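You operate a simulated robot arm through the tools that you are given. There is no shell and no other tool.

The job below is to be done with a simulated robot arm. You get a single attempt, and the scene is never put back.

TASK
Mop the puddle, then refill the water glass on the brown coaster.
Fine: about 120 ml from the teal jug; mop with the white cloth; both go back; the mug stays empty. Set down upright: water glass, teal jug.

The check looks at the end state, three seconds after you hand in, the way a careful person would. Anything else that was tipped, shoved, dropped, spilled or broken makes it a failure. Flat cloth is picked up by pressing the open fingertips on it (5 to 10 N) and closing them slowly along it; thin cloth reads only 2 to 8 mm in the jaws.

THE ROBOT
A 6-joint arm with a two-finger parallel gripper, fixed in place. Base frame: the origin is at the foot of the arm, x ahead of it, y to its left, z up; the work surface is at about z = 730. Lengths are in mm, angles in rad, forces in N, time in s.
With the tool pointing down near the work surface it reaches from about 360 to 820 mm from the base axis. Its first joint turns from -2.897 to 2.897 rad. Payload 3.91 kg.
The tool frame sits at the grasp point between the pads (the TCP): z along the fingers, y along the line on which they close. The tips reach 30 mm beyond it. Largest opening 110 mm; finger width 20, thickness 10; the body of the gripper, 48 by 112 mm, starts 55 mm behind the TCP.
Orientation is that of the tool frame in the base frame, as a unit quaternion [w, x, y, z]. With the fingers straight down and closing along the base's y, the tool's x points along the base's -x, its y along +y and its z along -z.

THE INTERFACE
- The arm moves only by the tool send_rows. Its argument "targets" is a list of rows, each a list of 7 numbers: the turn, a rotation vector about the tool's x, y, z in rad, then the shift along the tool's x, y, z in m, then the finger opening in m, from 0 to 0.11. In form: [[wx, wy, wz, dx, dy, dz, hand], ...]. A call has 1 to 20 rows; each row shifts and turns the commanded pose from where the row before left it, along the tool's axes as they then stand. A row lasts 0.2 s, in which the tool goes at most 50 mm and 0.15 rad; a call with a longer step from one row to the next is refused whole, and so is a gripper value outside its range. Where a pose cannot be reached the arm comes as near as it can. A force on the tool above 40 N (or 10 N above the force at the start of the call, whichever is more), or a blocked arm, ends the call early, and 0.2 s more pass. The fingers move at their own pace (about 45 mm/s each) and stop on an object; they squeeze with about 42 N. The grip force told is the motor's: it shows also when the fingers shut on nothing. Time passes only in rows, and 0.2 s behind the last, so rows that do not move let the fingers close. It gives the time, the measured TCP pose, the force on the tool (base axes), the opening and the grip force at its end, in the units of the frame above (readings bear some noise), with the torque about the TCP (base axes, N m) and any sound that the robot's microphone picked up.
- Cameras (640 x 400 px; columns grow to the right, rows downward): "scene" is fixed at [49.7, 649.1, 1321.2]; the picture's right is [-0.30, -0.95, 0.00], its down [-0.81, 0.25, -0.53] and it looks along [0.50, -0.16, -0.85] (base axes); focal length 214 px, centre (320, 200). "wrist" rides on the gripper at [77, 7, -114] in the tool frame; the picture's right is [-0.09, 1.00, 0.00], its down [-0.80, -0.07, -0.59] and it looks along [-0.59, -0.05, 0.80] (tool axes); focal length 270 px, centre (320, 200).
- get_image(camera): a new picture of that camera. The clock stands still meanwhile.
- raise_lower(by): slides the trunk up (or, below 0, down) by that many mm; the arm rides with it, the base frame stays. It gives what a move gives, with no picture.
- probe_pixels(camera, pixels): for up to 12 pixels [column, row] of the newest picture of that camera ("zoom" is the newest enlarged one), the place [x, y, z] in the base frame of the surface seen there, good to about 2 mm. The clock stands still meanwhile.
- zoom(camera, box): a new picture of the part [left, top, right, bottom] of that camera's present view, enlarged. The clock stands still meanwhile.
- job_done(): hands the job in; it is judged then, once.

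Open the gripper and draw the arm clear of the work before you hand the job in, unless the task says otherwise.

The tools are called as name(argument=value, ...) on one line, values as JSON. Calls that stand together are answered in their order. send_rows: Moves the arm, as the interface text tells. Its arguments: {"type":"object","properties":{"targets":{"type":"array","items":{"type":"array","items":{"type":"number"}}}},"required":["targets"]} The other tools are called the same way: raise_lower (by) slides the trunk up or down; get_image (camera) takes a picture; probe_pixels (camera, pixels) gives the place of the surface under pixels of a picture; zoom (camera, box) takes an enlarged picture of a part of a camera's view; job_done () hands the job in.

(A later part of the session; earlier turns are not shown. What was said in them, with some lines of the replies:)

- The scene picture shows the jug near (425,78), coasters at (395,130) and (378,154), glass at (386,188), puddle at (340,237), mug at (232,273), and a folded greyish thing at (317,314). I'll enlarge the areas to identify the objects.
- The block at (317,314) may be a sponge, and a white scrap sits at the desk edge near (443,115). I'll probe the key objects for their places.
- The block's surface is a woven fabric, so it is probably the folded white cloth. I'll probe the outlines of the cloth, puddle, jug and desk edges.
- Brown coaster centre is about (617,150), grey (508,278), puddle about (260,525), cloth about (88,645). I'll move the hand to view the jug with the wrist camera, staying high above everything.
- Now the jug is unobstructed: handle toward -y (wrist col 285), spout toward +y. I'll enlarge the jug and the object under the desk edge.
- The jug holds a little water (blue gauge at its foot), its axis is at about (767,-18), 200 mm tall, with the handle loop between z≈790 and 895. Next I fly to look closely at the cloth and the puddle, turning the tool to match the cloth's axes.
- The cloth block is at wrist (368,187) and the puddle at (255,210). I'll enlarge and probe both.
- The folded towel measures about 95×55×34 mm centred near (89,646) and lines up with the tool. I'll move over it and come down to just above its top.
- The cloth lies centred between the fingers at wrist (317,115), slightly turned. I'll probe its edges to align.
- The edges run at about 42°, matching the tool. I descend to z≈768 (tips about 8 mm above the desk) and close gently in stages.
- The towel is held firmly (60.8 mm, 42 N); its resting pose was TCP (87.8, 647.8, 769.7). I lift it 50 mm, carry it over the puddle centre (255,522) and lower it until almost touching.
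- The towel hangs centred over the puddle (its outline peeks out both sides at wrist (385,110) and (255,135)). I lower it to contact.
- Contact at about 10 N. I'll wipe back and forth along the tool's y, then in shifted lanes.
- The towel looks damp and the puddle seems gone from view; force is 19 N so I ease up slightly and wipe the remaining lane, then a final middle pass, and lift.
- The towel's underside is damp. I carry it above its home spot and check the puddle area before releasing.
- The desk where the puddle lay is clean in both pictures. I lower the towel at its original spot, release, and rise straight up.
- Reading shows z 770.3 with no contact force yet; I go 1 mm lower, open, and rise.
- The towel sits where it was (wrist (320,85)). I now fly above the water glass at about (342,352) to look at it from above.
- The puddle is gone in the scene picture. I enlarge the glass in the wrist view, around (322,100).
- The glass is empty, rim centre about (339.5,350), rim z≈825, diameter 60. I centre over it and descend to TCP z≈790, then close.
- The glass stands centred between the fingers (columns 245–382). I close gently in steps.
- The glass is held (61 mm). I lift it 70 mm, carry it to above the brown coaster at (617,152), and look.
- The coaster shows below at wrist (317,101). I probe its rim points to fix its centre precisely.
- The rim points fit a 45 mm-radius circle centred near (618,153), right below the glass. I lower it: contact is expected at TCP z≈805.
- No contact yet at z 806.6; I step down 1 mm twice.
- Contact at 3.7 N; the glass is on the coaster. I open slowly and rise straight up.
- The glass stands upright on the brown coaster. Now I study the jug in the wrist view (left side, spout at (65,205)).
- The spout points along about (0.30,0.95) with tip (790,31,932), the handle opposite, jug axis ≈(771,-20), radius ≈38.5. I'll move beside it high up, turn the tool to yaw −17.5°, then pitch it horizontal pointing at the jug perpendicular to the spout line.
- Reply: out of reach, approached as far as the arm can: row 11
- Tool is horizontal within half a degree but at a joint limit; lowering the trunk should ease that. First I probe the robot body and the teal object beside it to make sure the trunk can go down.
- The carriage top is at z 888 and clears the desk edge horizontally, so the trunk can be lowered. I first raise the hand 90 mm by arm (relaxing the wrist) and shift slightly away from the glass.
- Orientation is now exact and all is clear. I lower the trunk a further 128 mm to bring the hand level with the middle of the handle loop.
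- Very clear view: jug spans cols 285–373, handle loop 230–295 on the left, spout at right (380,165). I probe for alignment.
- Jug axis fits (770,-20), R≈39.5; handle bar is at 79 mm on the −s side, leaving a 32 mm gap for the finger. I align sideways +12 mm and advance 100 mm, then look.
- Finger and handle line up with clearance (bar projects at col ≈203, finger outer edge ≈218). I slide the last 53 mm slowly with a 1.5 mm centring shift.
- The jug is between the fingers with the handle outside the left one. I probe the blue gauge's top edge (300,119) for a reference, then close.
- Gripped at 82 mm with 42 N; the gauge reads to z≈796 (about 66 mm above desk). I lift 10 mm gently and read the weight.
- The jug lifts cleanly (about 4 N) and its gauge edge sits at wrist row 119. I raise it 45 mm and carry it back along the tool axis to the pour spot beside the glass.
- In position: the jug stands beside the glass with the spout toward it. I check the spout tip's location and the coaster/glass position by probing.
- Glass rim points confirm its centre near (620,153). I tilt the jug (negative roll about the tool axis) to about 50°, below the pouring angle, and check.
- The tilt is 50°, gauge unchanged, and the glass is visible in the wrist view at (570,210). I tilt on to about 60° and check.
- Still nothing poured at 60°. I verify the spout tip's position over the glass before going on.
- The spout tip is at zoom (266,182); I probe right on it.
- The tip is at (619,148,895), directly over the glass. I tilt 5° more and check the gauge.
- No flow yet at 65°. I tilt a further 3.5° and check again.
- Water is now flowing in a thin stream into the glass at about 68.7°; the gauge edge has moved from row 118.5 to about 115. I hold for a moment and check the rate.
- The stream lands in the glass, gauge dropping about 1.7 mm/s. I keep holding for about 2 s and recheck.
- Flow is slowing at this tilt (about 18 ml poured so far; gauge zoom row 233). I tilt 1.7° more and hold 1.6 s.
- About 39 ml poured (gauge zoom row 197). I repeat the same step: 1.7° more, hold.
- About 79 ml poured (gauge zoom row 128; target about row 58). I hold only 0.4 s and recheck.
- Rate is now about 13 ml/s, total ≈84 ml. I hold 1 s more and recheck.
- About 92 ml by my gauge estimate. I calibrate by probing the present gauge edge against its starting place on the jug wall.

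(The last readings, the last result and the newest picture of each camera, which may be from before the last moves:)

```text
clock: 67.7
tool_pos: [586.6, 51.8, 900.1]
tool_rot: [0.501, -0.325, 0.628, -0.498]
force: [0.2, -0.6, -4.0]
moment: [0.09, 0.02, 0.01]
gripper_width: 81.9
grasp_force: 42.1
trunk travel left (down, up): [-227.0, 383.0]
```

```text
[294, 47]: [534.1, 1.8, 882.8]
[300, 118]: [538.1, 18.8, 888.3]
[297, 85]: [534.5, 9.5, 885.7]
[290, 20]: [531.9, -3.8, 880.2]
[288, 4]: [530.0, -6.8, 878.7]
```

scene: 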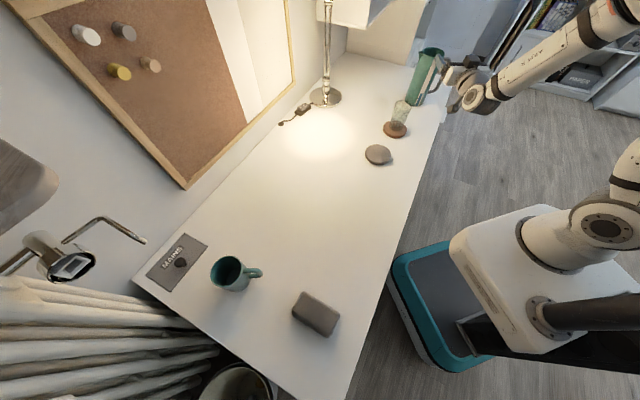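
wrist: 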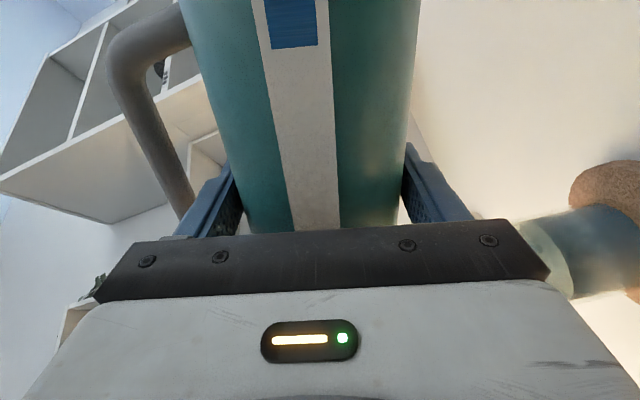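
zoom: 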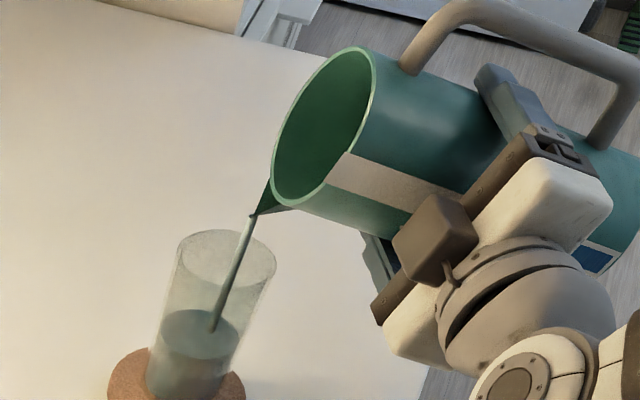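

Refined geometry says the gauge has dropped about 18 mm, i.e. ≈83 ml poured; target is a 26 mm drop (gauge edge near raw row 7). I add a small tilt and hold about 1 s.

send_rows(targets=[[0, 0, -0.012, 0, 0, 0, 0.065], [0, 0, 0, 0, 0, 0, 0.065], [0, 0, 0, 0, 0, 0, 0.065], [0, 0, 0, 0, 0, 0, 0.065]])

zoom(camera="wrist", box=[180, 0, 440, 180])

zoom(camera="scene", box=[390, 60, 450, 130])

```text
clock: 68.7
tool_pos: [587.8, 51.6, 901.4]
tool_rot: [0.498, -0.328, 0.626, -0.502]
force: [-0.3, -0.8, -3.5]
moment: [0.04, 0.0, -0.01]
gripper_width: 82.5
grasp_force: 42.2
trunk travel left (down, up): [-227.0, 383.0]
```

```text
2.22 times, centred on (310, 90) of wrist
```

zoom: 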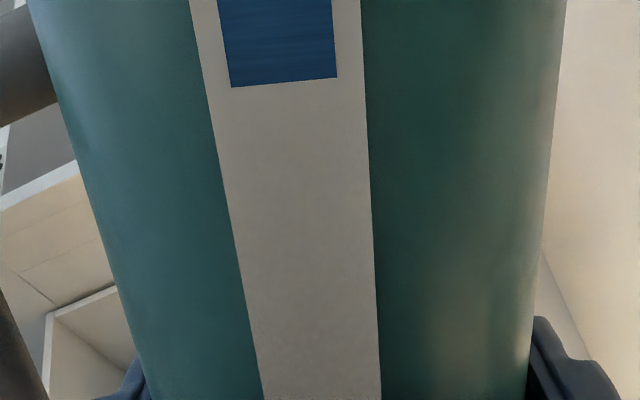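

```text
5.71 times, centred on (420, 95) of scene
```

zoom: 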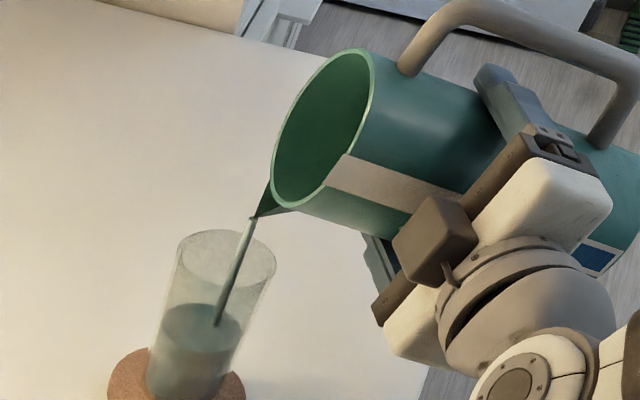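

Gauge zoom row 83, about 92 ml. Another small tilt and 1 s hold.

send_rows(targets=[[0, 0, -0.012, 0, 0, 0, 0.065], [0, 0, 0, 0, 0, 0, 0.065], [0, 0, 0, 0, 0, 0, 0.065], [0, 0, 0, 0, 0, 0, 0.065]])

zoom(camera="wrist", box=[180, 0, 440, 180])

zoom(camera="scene", box=[390, 60, 450, 130])

```text
clock: 69.7
tool_pos: [587.6, 52.7, 901.8]
tool_rot: [0.495, -0.333, 0.624, -0.505]
force: [0.3, -0.5, -3.0]
moment: [0.07, 0.01, -0.05]
gripper_width: 82.3
grasp_force: 41.6
trunk travel left (down, up): [-227.0, 383.0]
```

```text
2.22 times, centred on (310, 90) of wrist
```

zoom: 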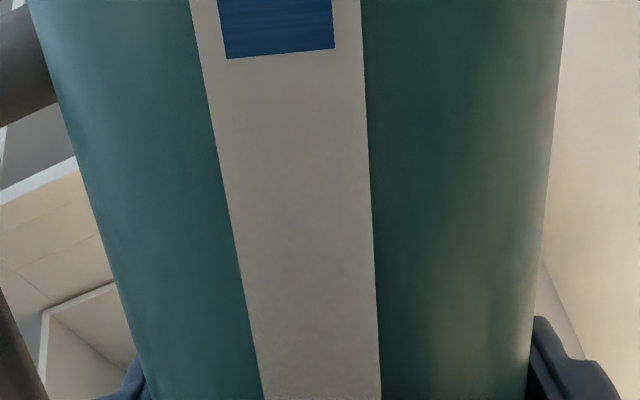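

```text
5.71 times, centred on (420, 95) of scene
```

zoom: 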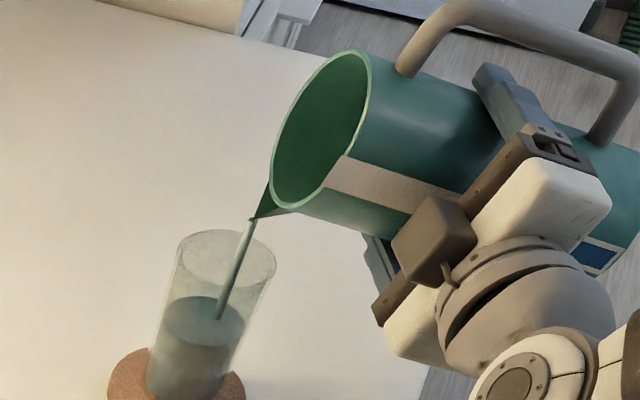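

About 104 ml (gauge row 54), flow about 11 ml/s. I hold 1 s longer, then tilt back promptly to stop the stream.

send_rows(targets=[[0, 0, 0, 0, 0, 0, 0.065], [0, 0, 0, 0, 0, 0, 0.065], [0, 0, 0, 0, 0, 0, 0.065], [0, 0, 0, 0, 0, 0, 0.065], [0, 0, 0.1, 0, 0, 0, 0.065], [0, 0, 0.12, 0, 0, 0, 0.065], [0, 0, 0.1, 0, 0, 0, 0.065], [0, 0, 0, 0, 0, 0, 0.065]])

zoom(camera="wrist", box=[180, 0, 440, 180])

zoom(camera="scene", box=[390, 60, 450, 130])

```text
clock: 71.5
tool_pos: [588.2, 52.3, 900.7]
tool_rot: [0.57, -0.229, 0.669, -0.418]
force: [0.4, -0.2, -3.4]
moment: [0.06, 0.02, 0.02]
gripper_width: 82.0
grasp_force: 42.4
trunk travel left (down, up): [-227.0, 383.0]
```

```text
2.22 times, centred on (310, 90) of wrist
```

zoom: 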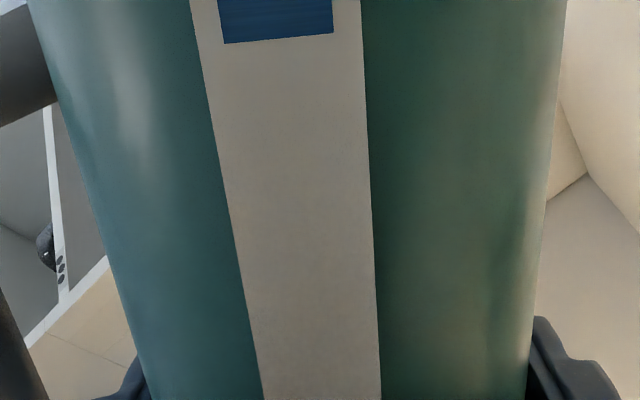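

```text
5.71 times, centred on (420, 95) of scene
```

zoom: 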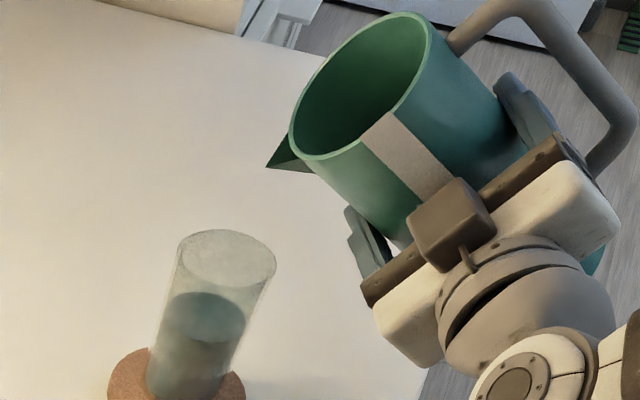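

The stream has stopped; gauge zoom row ≈38, about 110 ml by estimate. I probe several points across the present and original gauge edges to refine, and enlarge the glass.

get_image(camera="wrist")

probe_pixels(camera="wrist", pixels=[[276, 18], [284, 17.5], [292, 17], [300, 16.5], [308, 16], [312, 15.5], [286, 120], [293, 119], [300, 118.5], [307, 118], [314, 117.5], [320, 117]])

zoom(camera="scene", box=[384, 96, 416, 130])

probe_pixels(camera="zoom", pixels=[[280, 240], [300, 230], [260, 250], [300, 260], [270, 215], [330, 250], [250, 300], [290, 330], [250, 370], [300, 70]])

```text
taken
```

wrist: 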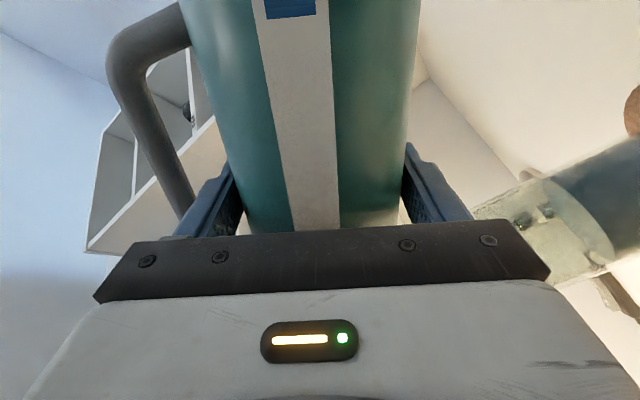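

```text
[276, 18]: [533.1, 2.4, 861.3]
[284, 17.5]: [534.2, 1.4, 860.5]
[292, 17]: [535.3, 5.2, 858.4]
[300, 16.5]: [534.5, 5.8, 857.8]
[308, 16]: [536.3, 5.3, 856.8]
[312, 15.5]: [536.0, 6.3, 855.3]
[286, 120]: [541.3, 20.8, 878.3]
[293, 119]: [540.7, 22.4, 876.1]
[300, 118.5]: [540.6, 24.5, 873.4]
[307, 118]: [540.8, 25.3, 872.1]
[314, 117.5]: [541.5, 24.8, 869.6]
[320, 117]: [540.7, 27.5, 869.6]
```

```text
11.76 times, centred on (400, 113) of scene
```

zoom: 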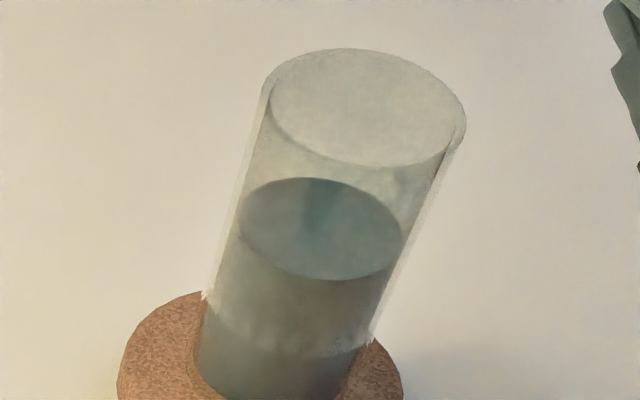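

```text
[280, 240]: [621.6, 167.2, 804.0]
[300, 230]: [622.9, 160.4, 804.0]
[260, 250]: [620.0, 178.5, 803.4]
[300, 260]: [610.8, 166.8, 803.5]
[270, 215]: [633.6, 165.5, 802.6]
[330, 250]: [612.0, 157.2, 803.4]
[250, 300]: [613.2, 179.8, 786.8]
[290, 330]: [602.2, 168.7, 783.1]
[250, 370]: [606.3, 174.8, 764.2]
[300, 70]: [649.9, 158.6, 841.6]
```

The water surface reads z≈803.5 and the gauge fell about 25 mm: both suggest 110–115 ml. I add a brief small pour of a few ml and tilt back.

send_rows(targets=[[0, 0, -0.1, 0, 0, 0, 0.065], [0, 0, -0.12, 0, 0, 0, 0.065], [0, 0, -0.09, 0, 0, 0, 0.065], [0, 0, 0, 0, 0, 0, 0.065], [0, 0, 0.1, 0, 0, 0, 0.065], [0, 0, 0.12, 0, 0, 0, 0.065], [0, 0, 0.09, 0, 0, 0, 0.065], [0, 0, 0, 0, 0, 0, 0.065]])

zoom(camera="wrist", box=[180, 0, 440, 180])

zoom(camera="scene", box=[384, 96, 416, 130])

probe_pixels(camera="zoom", pixels=[[290, 220], [300, 215], [310, 225], [320, 235], [330, 225], [340, 235], [350, 225], [330, 210], [310, 245], [360, 240]])

```text
clock: 73.3
tool_pos: [587.9, 51.8, 901.1]
tool_rot: [0.57, -0.229, 0.669, -0.419]
force: [0.2, 0.3, -3.5]
moment: [0.1, -0.01, 0.01]
gripper_width: 82.4
grasp_force: 42.2
trunk travel left (down, up): [-227.0, 383.0]
```

```text
2.22 times, centred on (310, 90) of wrist
```

zoom: 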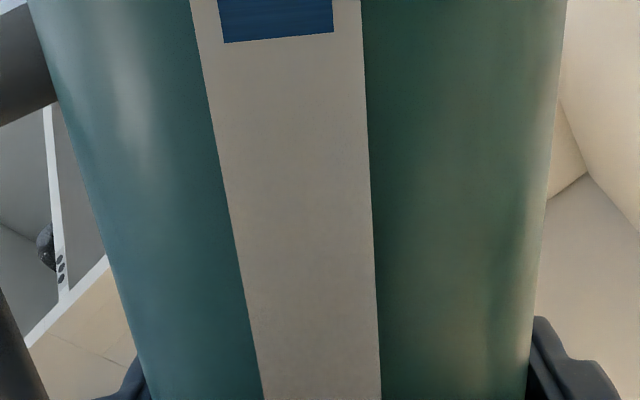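

```text
11.76 times, centred on (400, 113) of scene
```

zoom: 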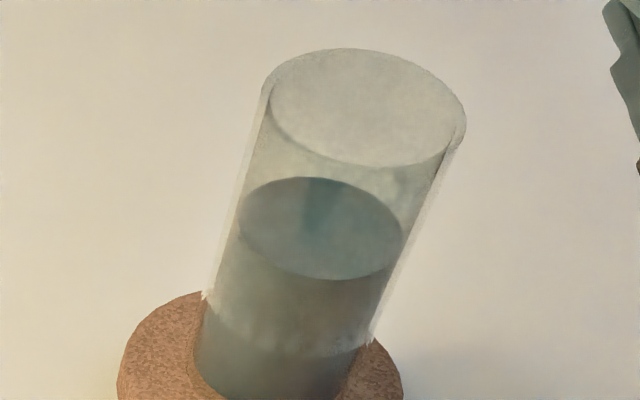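

```text
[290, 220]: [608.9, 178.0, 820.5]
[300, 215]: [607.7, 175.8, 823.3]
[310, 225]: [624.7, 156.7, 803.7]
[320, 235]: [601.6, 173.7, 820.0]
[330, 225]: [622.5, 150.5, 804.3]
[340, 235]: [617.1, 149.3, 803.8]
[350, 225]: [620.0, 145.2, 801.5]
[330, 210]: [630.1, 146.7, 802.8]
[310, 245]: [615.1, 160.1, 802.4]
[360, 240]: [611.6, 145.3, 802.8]
```

Barely a millilitre was added. I repeat with 0.7° more tilt and a 0.6 s hold.

send_rows(targets=[[0, 0, -0.1, 0, 0, 0, 0.065], [0, 0, -0.12, 0, 0, 0, 0.065], [0, 0, -0.112, 0, 0, 0, 0.065], [0, 0, 0, 0, 0, 0, 0.065], [0, 0, 0, 0, 0, 0, 0.065], [0, 0, 0, 0, 0, 0, 0.065], [0, 0, 0.1, 0, 0, 0, 0.065], [0, 0, 0.12, 0, 0, 0, 0.065], [0, 0, 0.112, 0, 0, 0, 0.065], [0, 0, 0, 0, 0, 0, 0.065]])

zoom(camera="wrist", box=[180, 0, 440, 180])

zoom(camera="scene", box=[384, 96, 416, 130])

probe_pixels(camera="zoom", pixels=[[290, 220], [300, 215], [310, 225], [320, 235], [330, 225], [340, 235], [350, 225], [330, 210], [310, 245], [360, 240]])

```text
clock: 75.5
tool_pos: [586.8, 53.4, 900.4]
tool_rot: [0.57, -0.228, 0.669, -0.419]
force: [-0.4, 0.2, -3.2]
moment: [0.07, -0.04, 0.02]
gripper_width: 81.7
grasp_force: 41.7
trunk travel left (down, up): [-227.0, 383.0]
```

```text
2.22 times, centred on (310, 90) of wrist
```

zoom: 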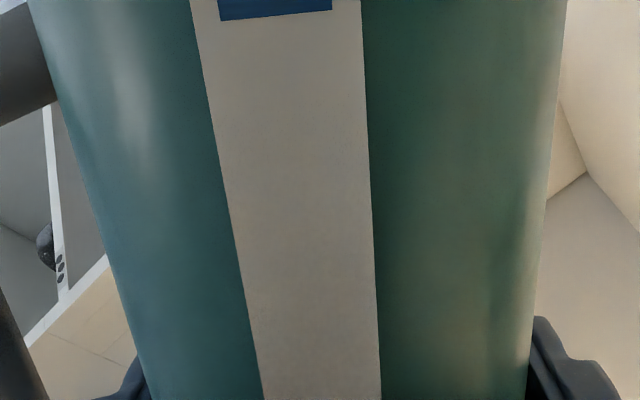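

```text
11.76 times, centred on (400, 113) of scene
```

zoom: 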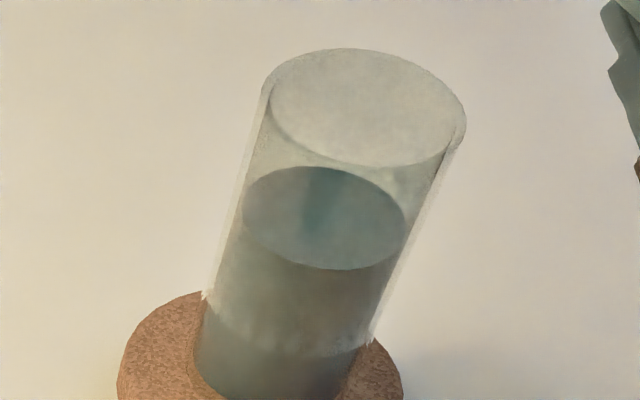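

```text
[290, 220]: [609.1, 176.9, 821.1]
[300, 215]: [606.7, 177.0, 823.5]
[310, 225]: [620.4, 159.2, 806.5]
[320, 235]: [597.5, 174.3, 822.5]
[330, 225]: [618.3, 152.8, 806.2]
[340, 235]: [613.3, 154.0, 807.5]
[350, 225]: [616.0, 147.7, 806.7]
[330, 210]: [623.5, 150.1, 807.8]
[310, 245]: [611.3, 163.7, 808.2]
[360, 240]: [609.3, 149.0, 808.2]
```

Water surface is now z≈807.3 (+4 mm) and the gauge confirms about 120 ml in all. I bring the jug fully upright in place.

send_rows(targets=[[0, 0, 0.08, 0, 0, 0, 0.065], [0, 0, 0.13, 0, 0, 0, 0.065], [0, 0, 0.13, 0, 0, 0, 0.065], [0, 0, 0.13, 0, 0, 0, 0.065], [0, 0, 0.13, 0, 0, 0, 0.065], [0, 0, 0.13, 0, 0, 0, 0.065], [0, 0, 0.13, 0, 0, 0, 0.065], [0, 0, 0.08, 0, 0, 0, 0.065], [0, 0, 0.024, 0, 0, 0, 0.065], [0, 0, 0, 0, 0, 0, 0.065]])

zoom(camera="scene", box=[350, 50, 500, 170])

```text
clock: 77.7
tool_pos: [588.4, 52.2, 900.5]
tool_rot: [0.699, 0.107, 0.699, -0.108]
force: [-0.1, -0.1, -2.5]
moment: [0.07, 0.05, 0.0]
gripper_width: 82.2
grasp_force: 42.0
trunk travel left (down, up): [-227.0, 383.0]
```

```text
3.33 times, centred on (425, 110) of scene
```

zoom: 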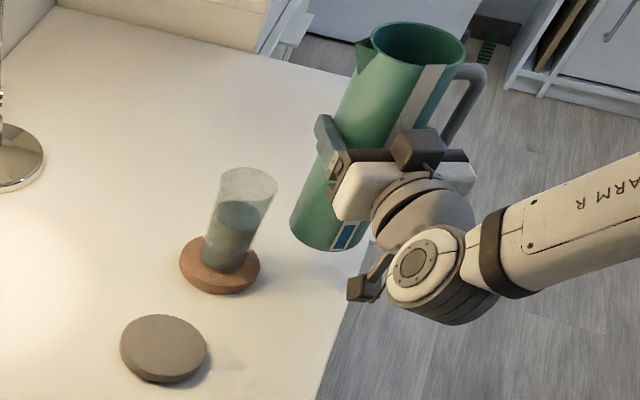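

The jug is upright, no spills visible, and the glass is a bit over half full. I carry the jug back along the reversed path to above its place.

send_rows(targets=[[0, 0, 0, 0, 0, 0.01, 0.065], [0, 0, 0, 0, -0.002, 0.022, 0.065], [0, 0, 0, 0, -0.002, 0.025, 0.065], [0, 0, 0, 0, -0.002, 0.025, 0.065], [0, 0, 0, 0, -0.002, 0.025, 0.065], [0, 0, 0, 0, -0.002, 0.025, 0.065], [0, 0, 0, 0, -0.002, 0.025, 0.065], [0, 0, 0, 0, -0.002, 0.025, 0.065], [0, 0, 0, 0, -0.001, 0.012, 0.065], [0, 0, 0, 0.0155, 0, 0, 0.065], [0, 0, 0, 0.015, 0, 0, 0.065], [0, 0, 0, 0.015, 0, 0, 0.065], [0, 0, 0, 0, 0, 0, 0.065]])

zoom(camera="scene", box=[370, 20, 500, 150])

```text
clock: 80.5
tool_pos: [769.6, -17.6, 855.3]
tool_rot: [0.698, 0.107, 0.7, -0.108]
force: [0.4, 0.3, -3.4]
moment: [0.05, 0.02, -0.02]
gripper_width: 82.1
grasp_force: 42.6
trunk travel left (down, up): [-227.0, 383.0]
```

```text
3.08 times, centred on (435, 85) of scene
```

zoom: 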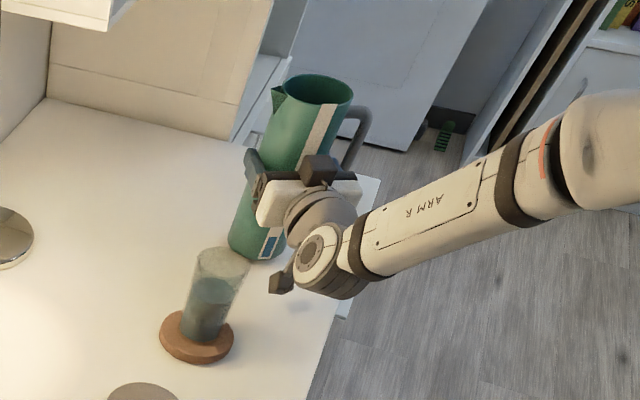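

The jug is back 10 mm above its spot. I lower it in small steps and watch for contact.

send_rows(targets=[[0, 0, 0, 0.004, 0, 0, 0.065], [0, 0, 0, 0.003, 0, 0, 0.065], [0, 0, 0, 0.002, 0, 0, 0.065], [0, 0, 0, 0.001, 0, 0, 0.065], [0, 0, 0, 0, 0, 0, 0.065]])

```text
clock: 81.7
tool_pos: [769.0, -20.2, 844.0]
tool_rot: [0.699, 0.108, 0.699, -0.108]
force: [-0.4, -0.7, -0.6]
moment: [-0.1, 0.04, 0.0]
gripper_width: 82.1
grasp_force: 42.2
trunk travel left (down, up): [-227.0, 383.0]
```

The weight is now carried by the desk (force ≈0). I open to 94 mm slowly and check.

send_rows(targets=[[0, 0, 0, 0, 0, 0, 0.084], [0, 0, 0, 0, 0, 0, 0.088], [0, 0, 0, 0, 0, 0, 0.092], [0, 0, 0, 0, 0, 0, 0.095], [0, 0, 0, 0, 0, 0, 0.095]])

get_image(camera="wrist")

zoom(camera="scene", box=[370, 20, 500, 150])

```text
clock: 82.9
tool_pos: [767.8, -20.3, 844.8]
tool_rot: [0.699, 0.107, 0.699, -0.107]
force: [-0.8, -0.6, -0.1]
moment: [0.01, 0.02, 0.02]
gripper_width: 94.8
grasp_force: 0.0
trunk travel left (down, up): [-227.0, 383.0]
```

```text
taken
```

wrist: 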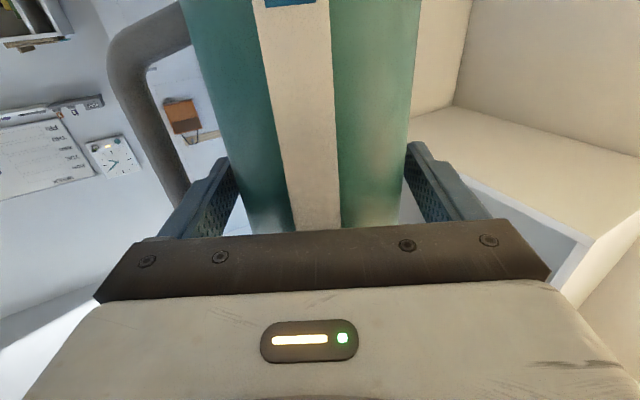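

```text
3.08 times, centred on (435, 85) of scene
```

zoom: 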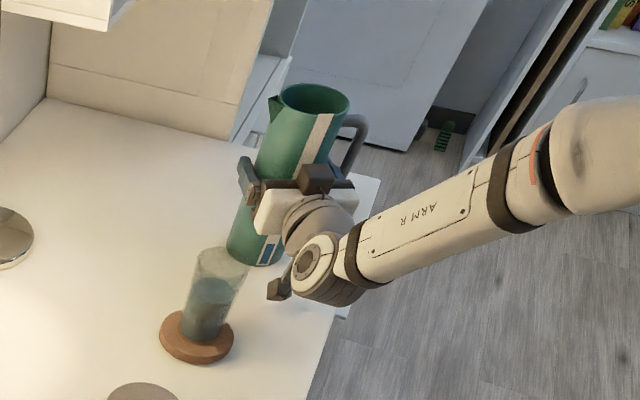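

The jug stands free between the open fingers. I withdraw straight back, drifting slightly away from the glass once clear.

send_rows(targets=[[0, 0, 0, 0, 0, -0.01, 0.095], [0, 0, 0, 0, 0, -0.015, 0.095], [0, 0, 0, 0, 0, -0.02, 0.095], [0, 0, 0, 0, 0, -0.02, 0.095], [0, 0, 0, 0, 0, -0.02, 0.095], [0, 0, 0, 0, -0.004, -0.025, 0.095], [0, 0, 0, 0, -0.004, -0.025, 0.095], [0, 0, 0, 0, -0.004, -0.02, 0.095], [0, 0, 0, 0, 0, 0, 0.095]])

raise_lower(by=248)

get_image(camera="scene")

```text
clock: 84.9
tool_pos: [615.5, 13.9, 846.3]
tool_rot: [0.699, 0.108, 0.699, -0.107]
force: [0.8, 0.1, -1.0]
moment: [0.01, -0.04, -0.03]
gripper_width: 95.0
grasp_force: 0.0
trunk travel left (down, up): [-227.0, 383.0]
```

```text
clock: 87.4
tool_pos: [616.3, 13.6, 1093.2]
tool_rot: [0.699, 0.107, 0.699, -0.107]
force: [0.1, -0.1, 0.3]
moment: [0.01, -0.04, 0.01]
gripper_width: 95.0
grasp_force: 0.1
trunk travel left (down, up): [-475.0, 135.0]
```

```text
taken
```

scene: 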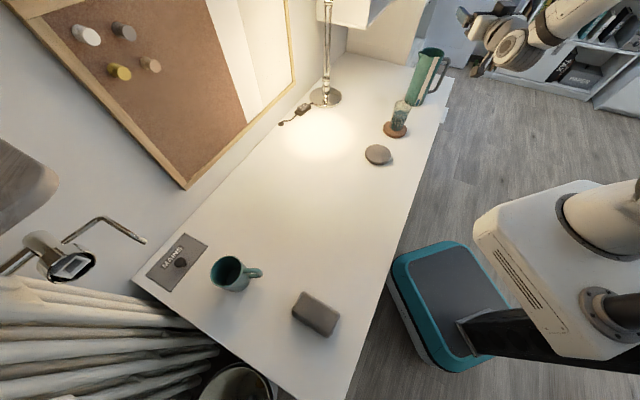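

The hand is clear and high. I inspect the glass, jug, mopped area and towel once more.

zoom(camera="scene", box=[360, 30, 470, 160])

zoom(camera="scene", box=[270, 160, 420, 350])

zoom(camera="scene", box=[384, 96, 416, 130])

probe_pixels(camera="zoom", pixels=[[310, 215], [320, 205], [330, 225], [340, 215], [350, 225], [330, 190], [310, 245], [360, 240], [300, 210], [200, 300]])

probe_pixels(camera="scene", pixels=[[318, 308], [300, 305], [320, 296], [335, 315], [328, 333], [423, 75]])

```text
3.08 times, centred on (415, 95) of scene
```

zoom: 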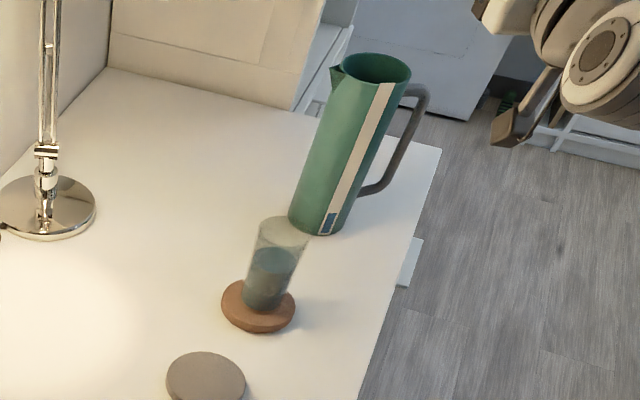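

```text
2.11 times, centred on (345, 255) of scene
```

zoom: 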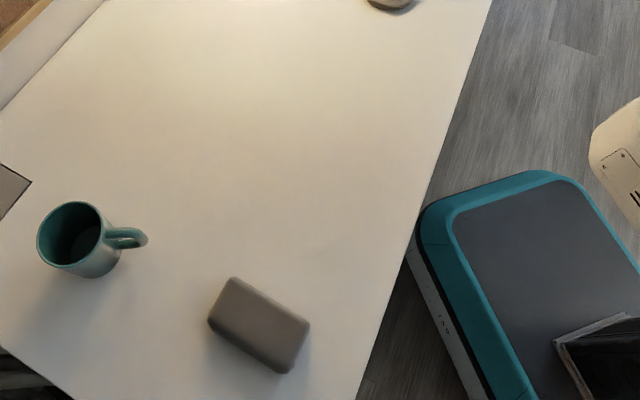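

```text
11.76 times, centred on (400, 113) of scene
```

zoom: 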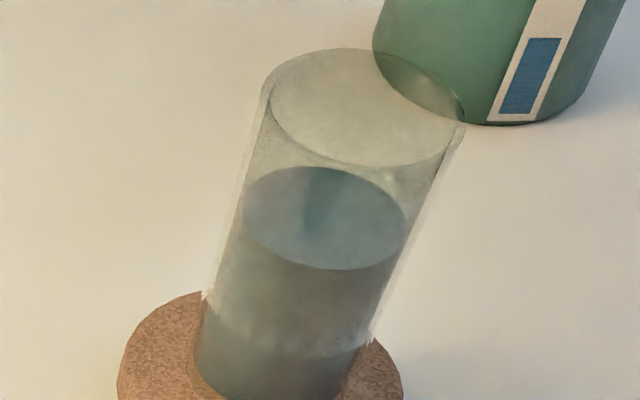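

```text
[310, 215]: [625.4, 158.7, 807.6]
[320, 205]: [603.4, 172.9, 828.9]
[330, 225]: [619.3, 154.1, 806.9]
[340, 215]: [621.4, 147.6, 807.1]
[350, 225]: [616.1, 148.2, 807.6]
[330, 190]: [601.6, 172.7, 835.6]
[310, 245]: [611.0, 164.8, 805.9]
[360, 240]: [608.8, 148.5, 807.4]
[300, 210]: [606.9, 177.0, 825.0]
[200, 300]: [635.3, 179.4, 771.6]
```

```text
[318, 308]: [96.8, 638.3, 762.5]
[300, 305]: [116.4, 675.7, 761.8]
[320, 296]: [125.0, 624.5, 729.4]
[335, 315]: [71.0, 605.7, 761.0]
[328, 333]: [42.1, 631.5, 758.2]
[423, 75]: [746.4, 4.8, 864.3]
```

Everything checks out: about 120 ml in the glass on the brown coaster, jug and towel back in place, mug empty, desk dry. I open the gripper fully and draw back a little further.

send_rows(targets=[[0, 0, 0, -0.02, 0, -0.03, 0.11], [0, 0, 0, -0.02, 0, -0.03, 0.11], [0, 0, 0, 0, 0, 0, 0.11], [0, 0, 0, 0, 0, 0, 0.11]])

get_image(camera="scene")

```text
clock: 88.4
tool_pos: [558.8, 32.8, 1134.2]
tool_rot: [0.699, 0.106, 0.699, -0.106]
force: [-0.6, -0.3, -0.1]
moment: [0.02, -0.01, -0.02]
gripper_width: 109.8
grasp_force: 0.0
trunk travel left (down, up): [-475.0, 135.0]
```

```text
taken
```

scene: 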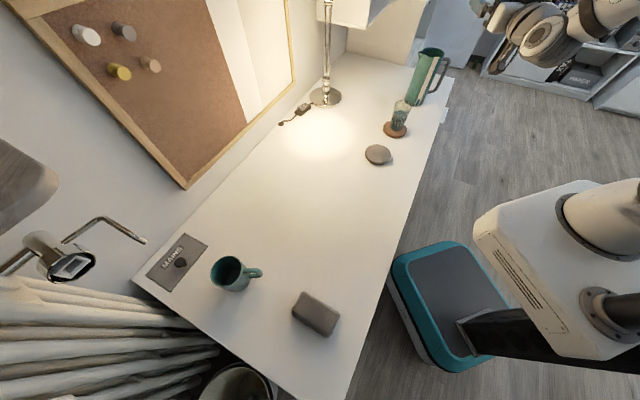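

The final picture shows the glass upright on the brown coaster at (398,120), the jug at (427,77), the towel at (317,314) and a dry desk, with the gripper open and clear. I hand the job in.

job_done()

```text
The job is handed in.
```

The puddle is mopped up and the water glass stands upright on the brown coaster with about 120 ml in it. I handed the job in, but no verdict has come back.

- **Mopping:** The white cloth wiped up the puddle, and the desk looks dry in the last pictures. The cloth is back within a few millimetres of where it lay, though it is now damp and darker.
- **Glass:** It was empty and off the coaster, so I moved it onto the brown one before pouring. The 120 ml is estimated from the drop in the jug's gauge and the water level in the glass, and could be off by several ml.
- **Jug:** It is upright, back in its original place.
- **Everything else:** The mug was not touched. I saw no spills and nothing knocked over. The gripper is open and the arm is clear of the desk.
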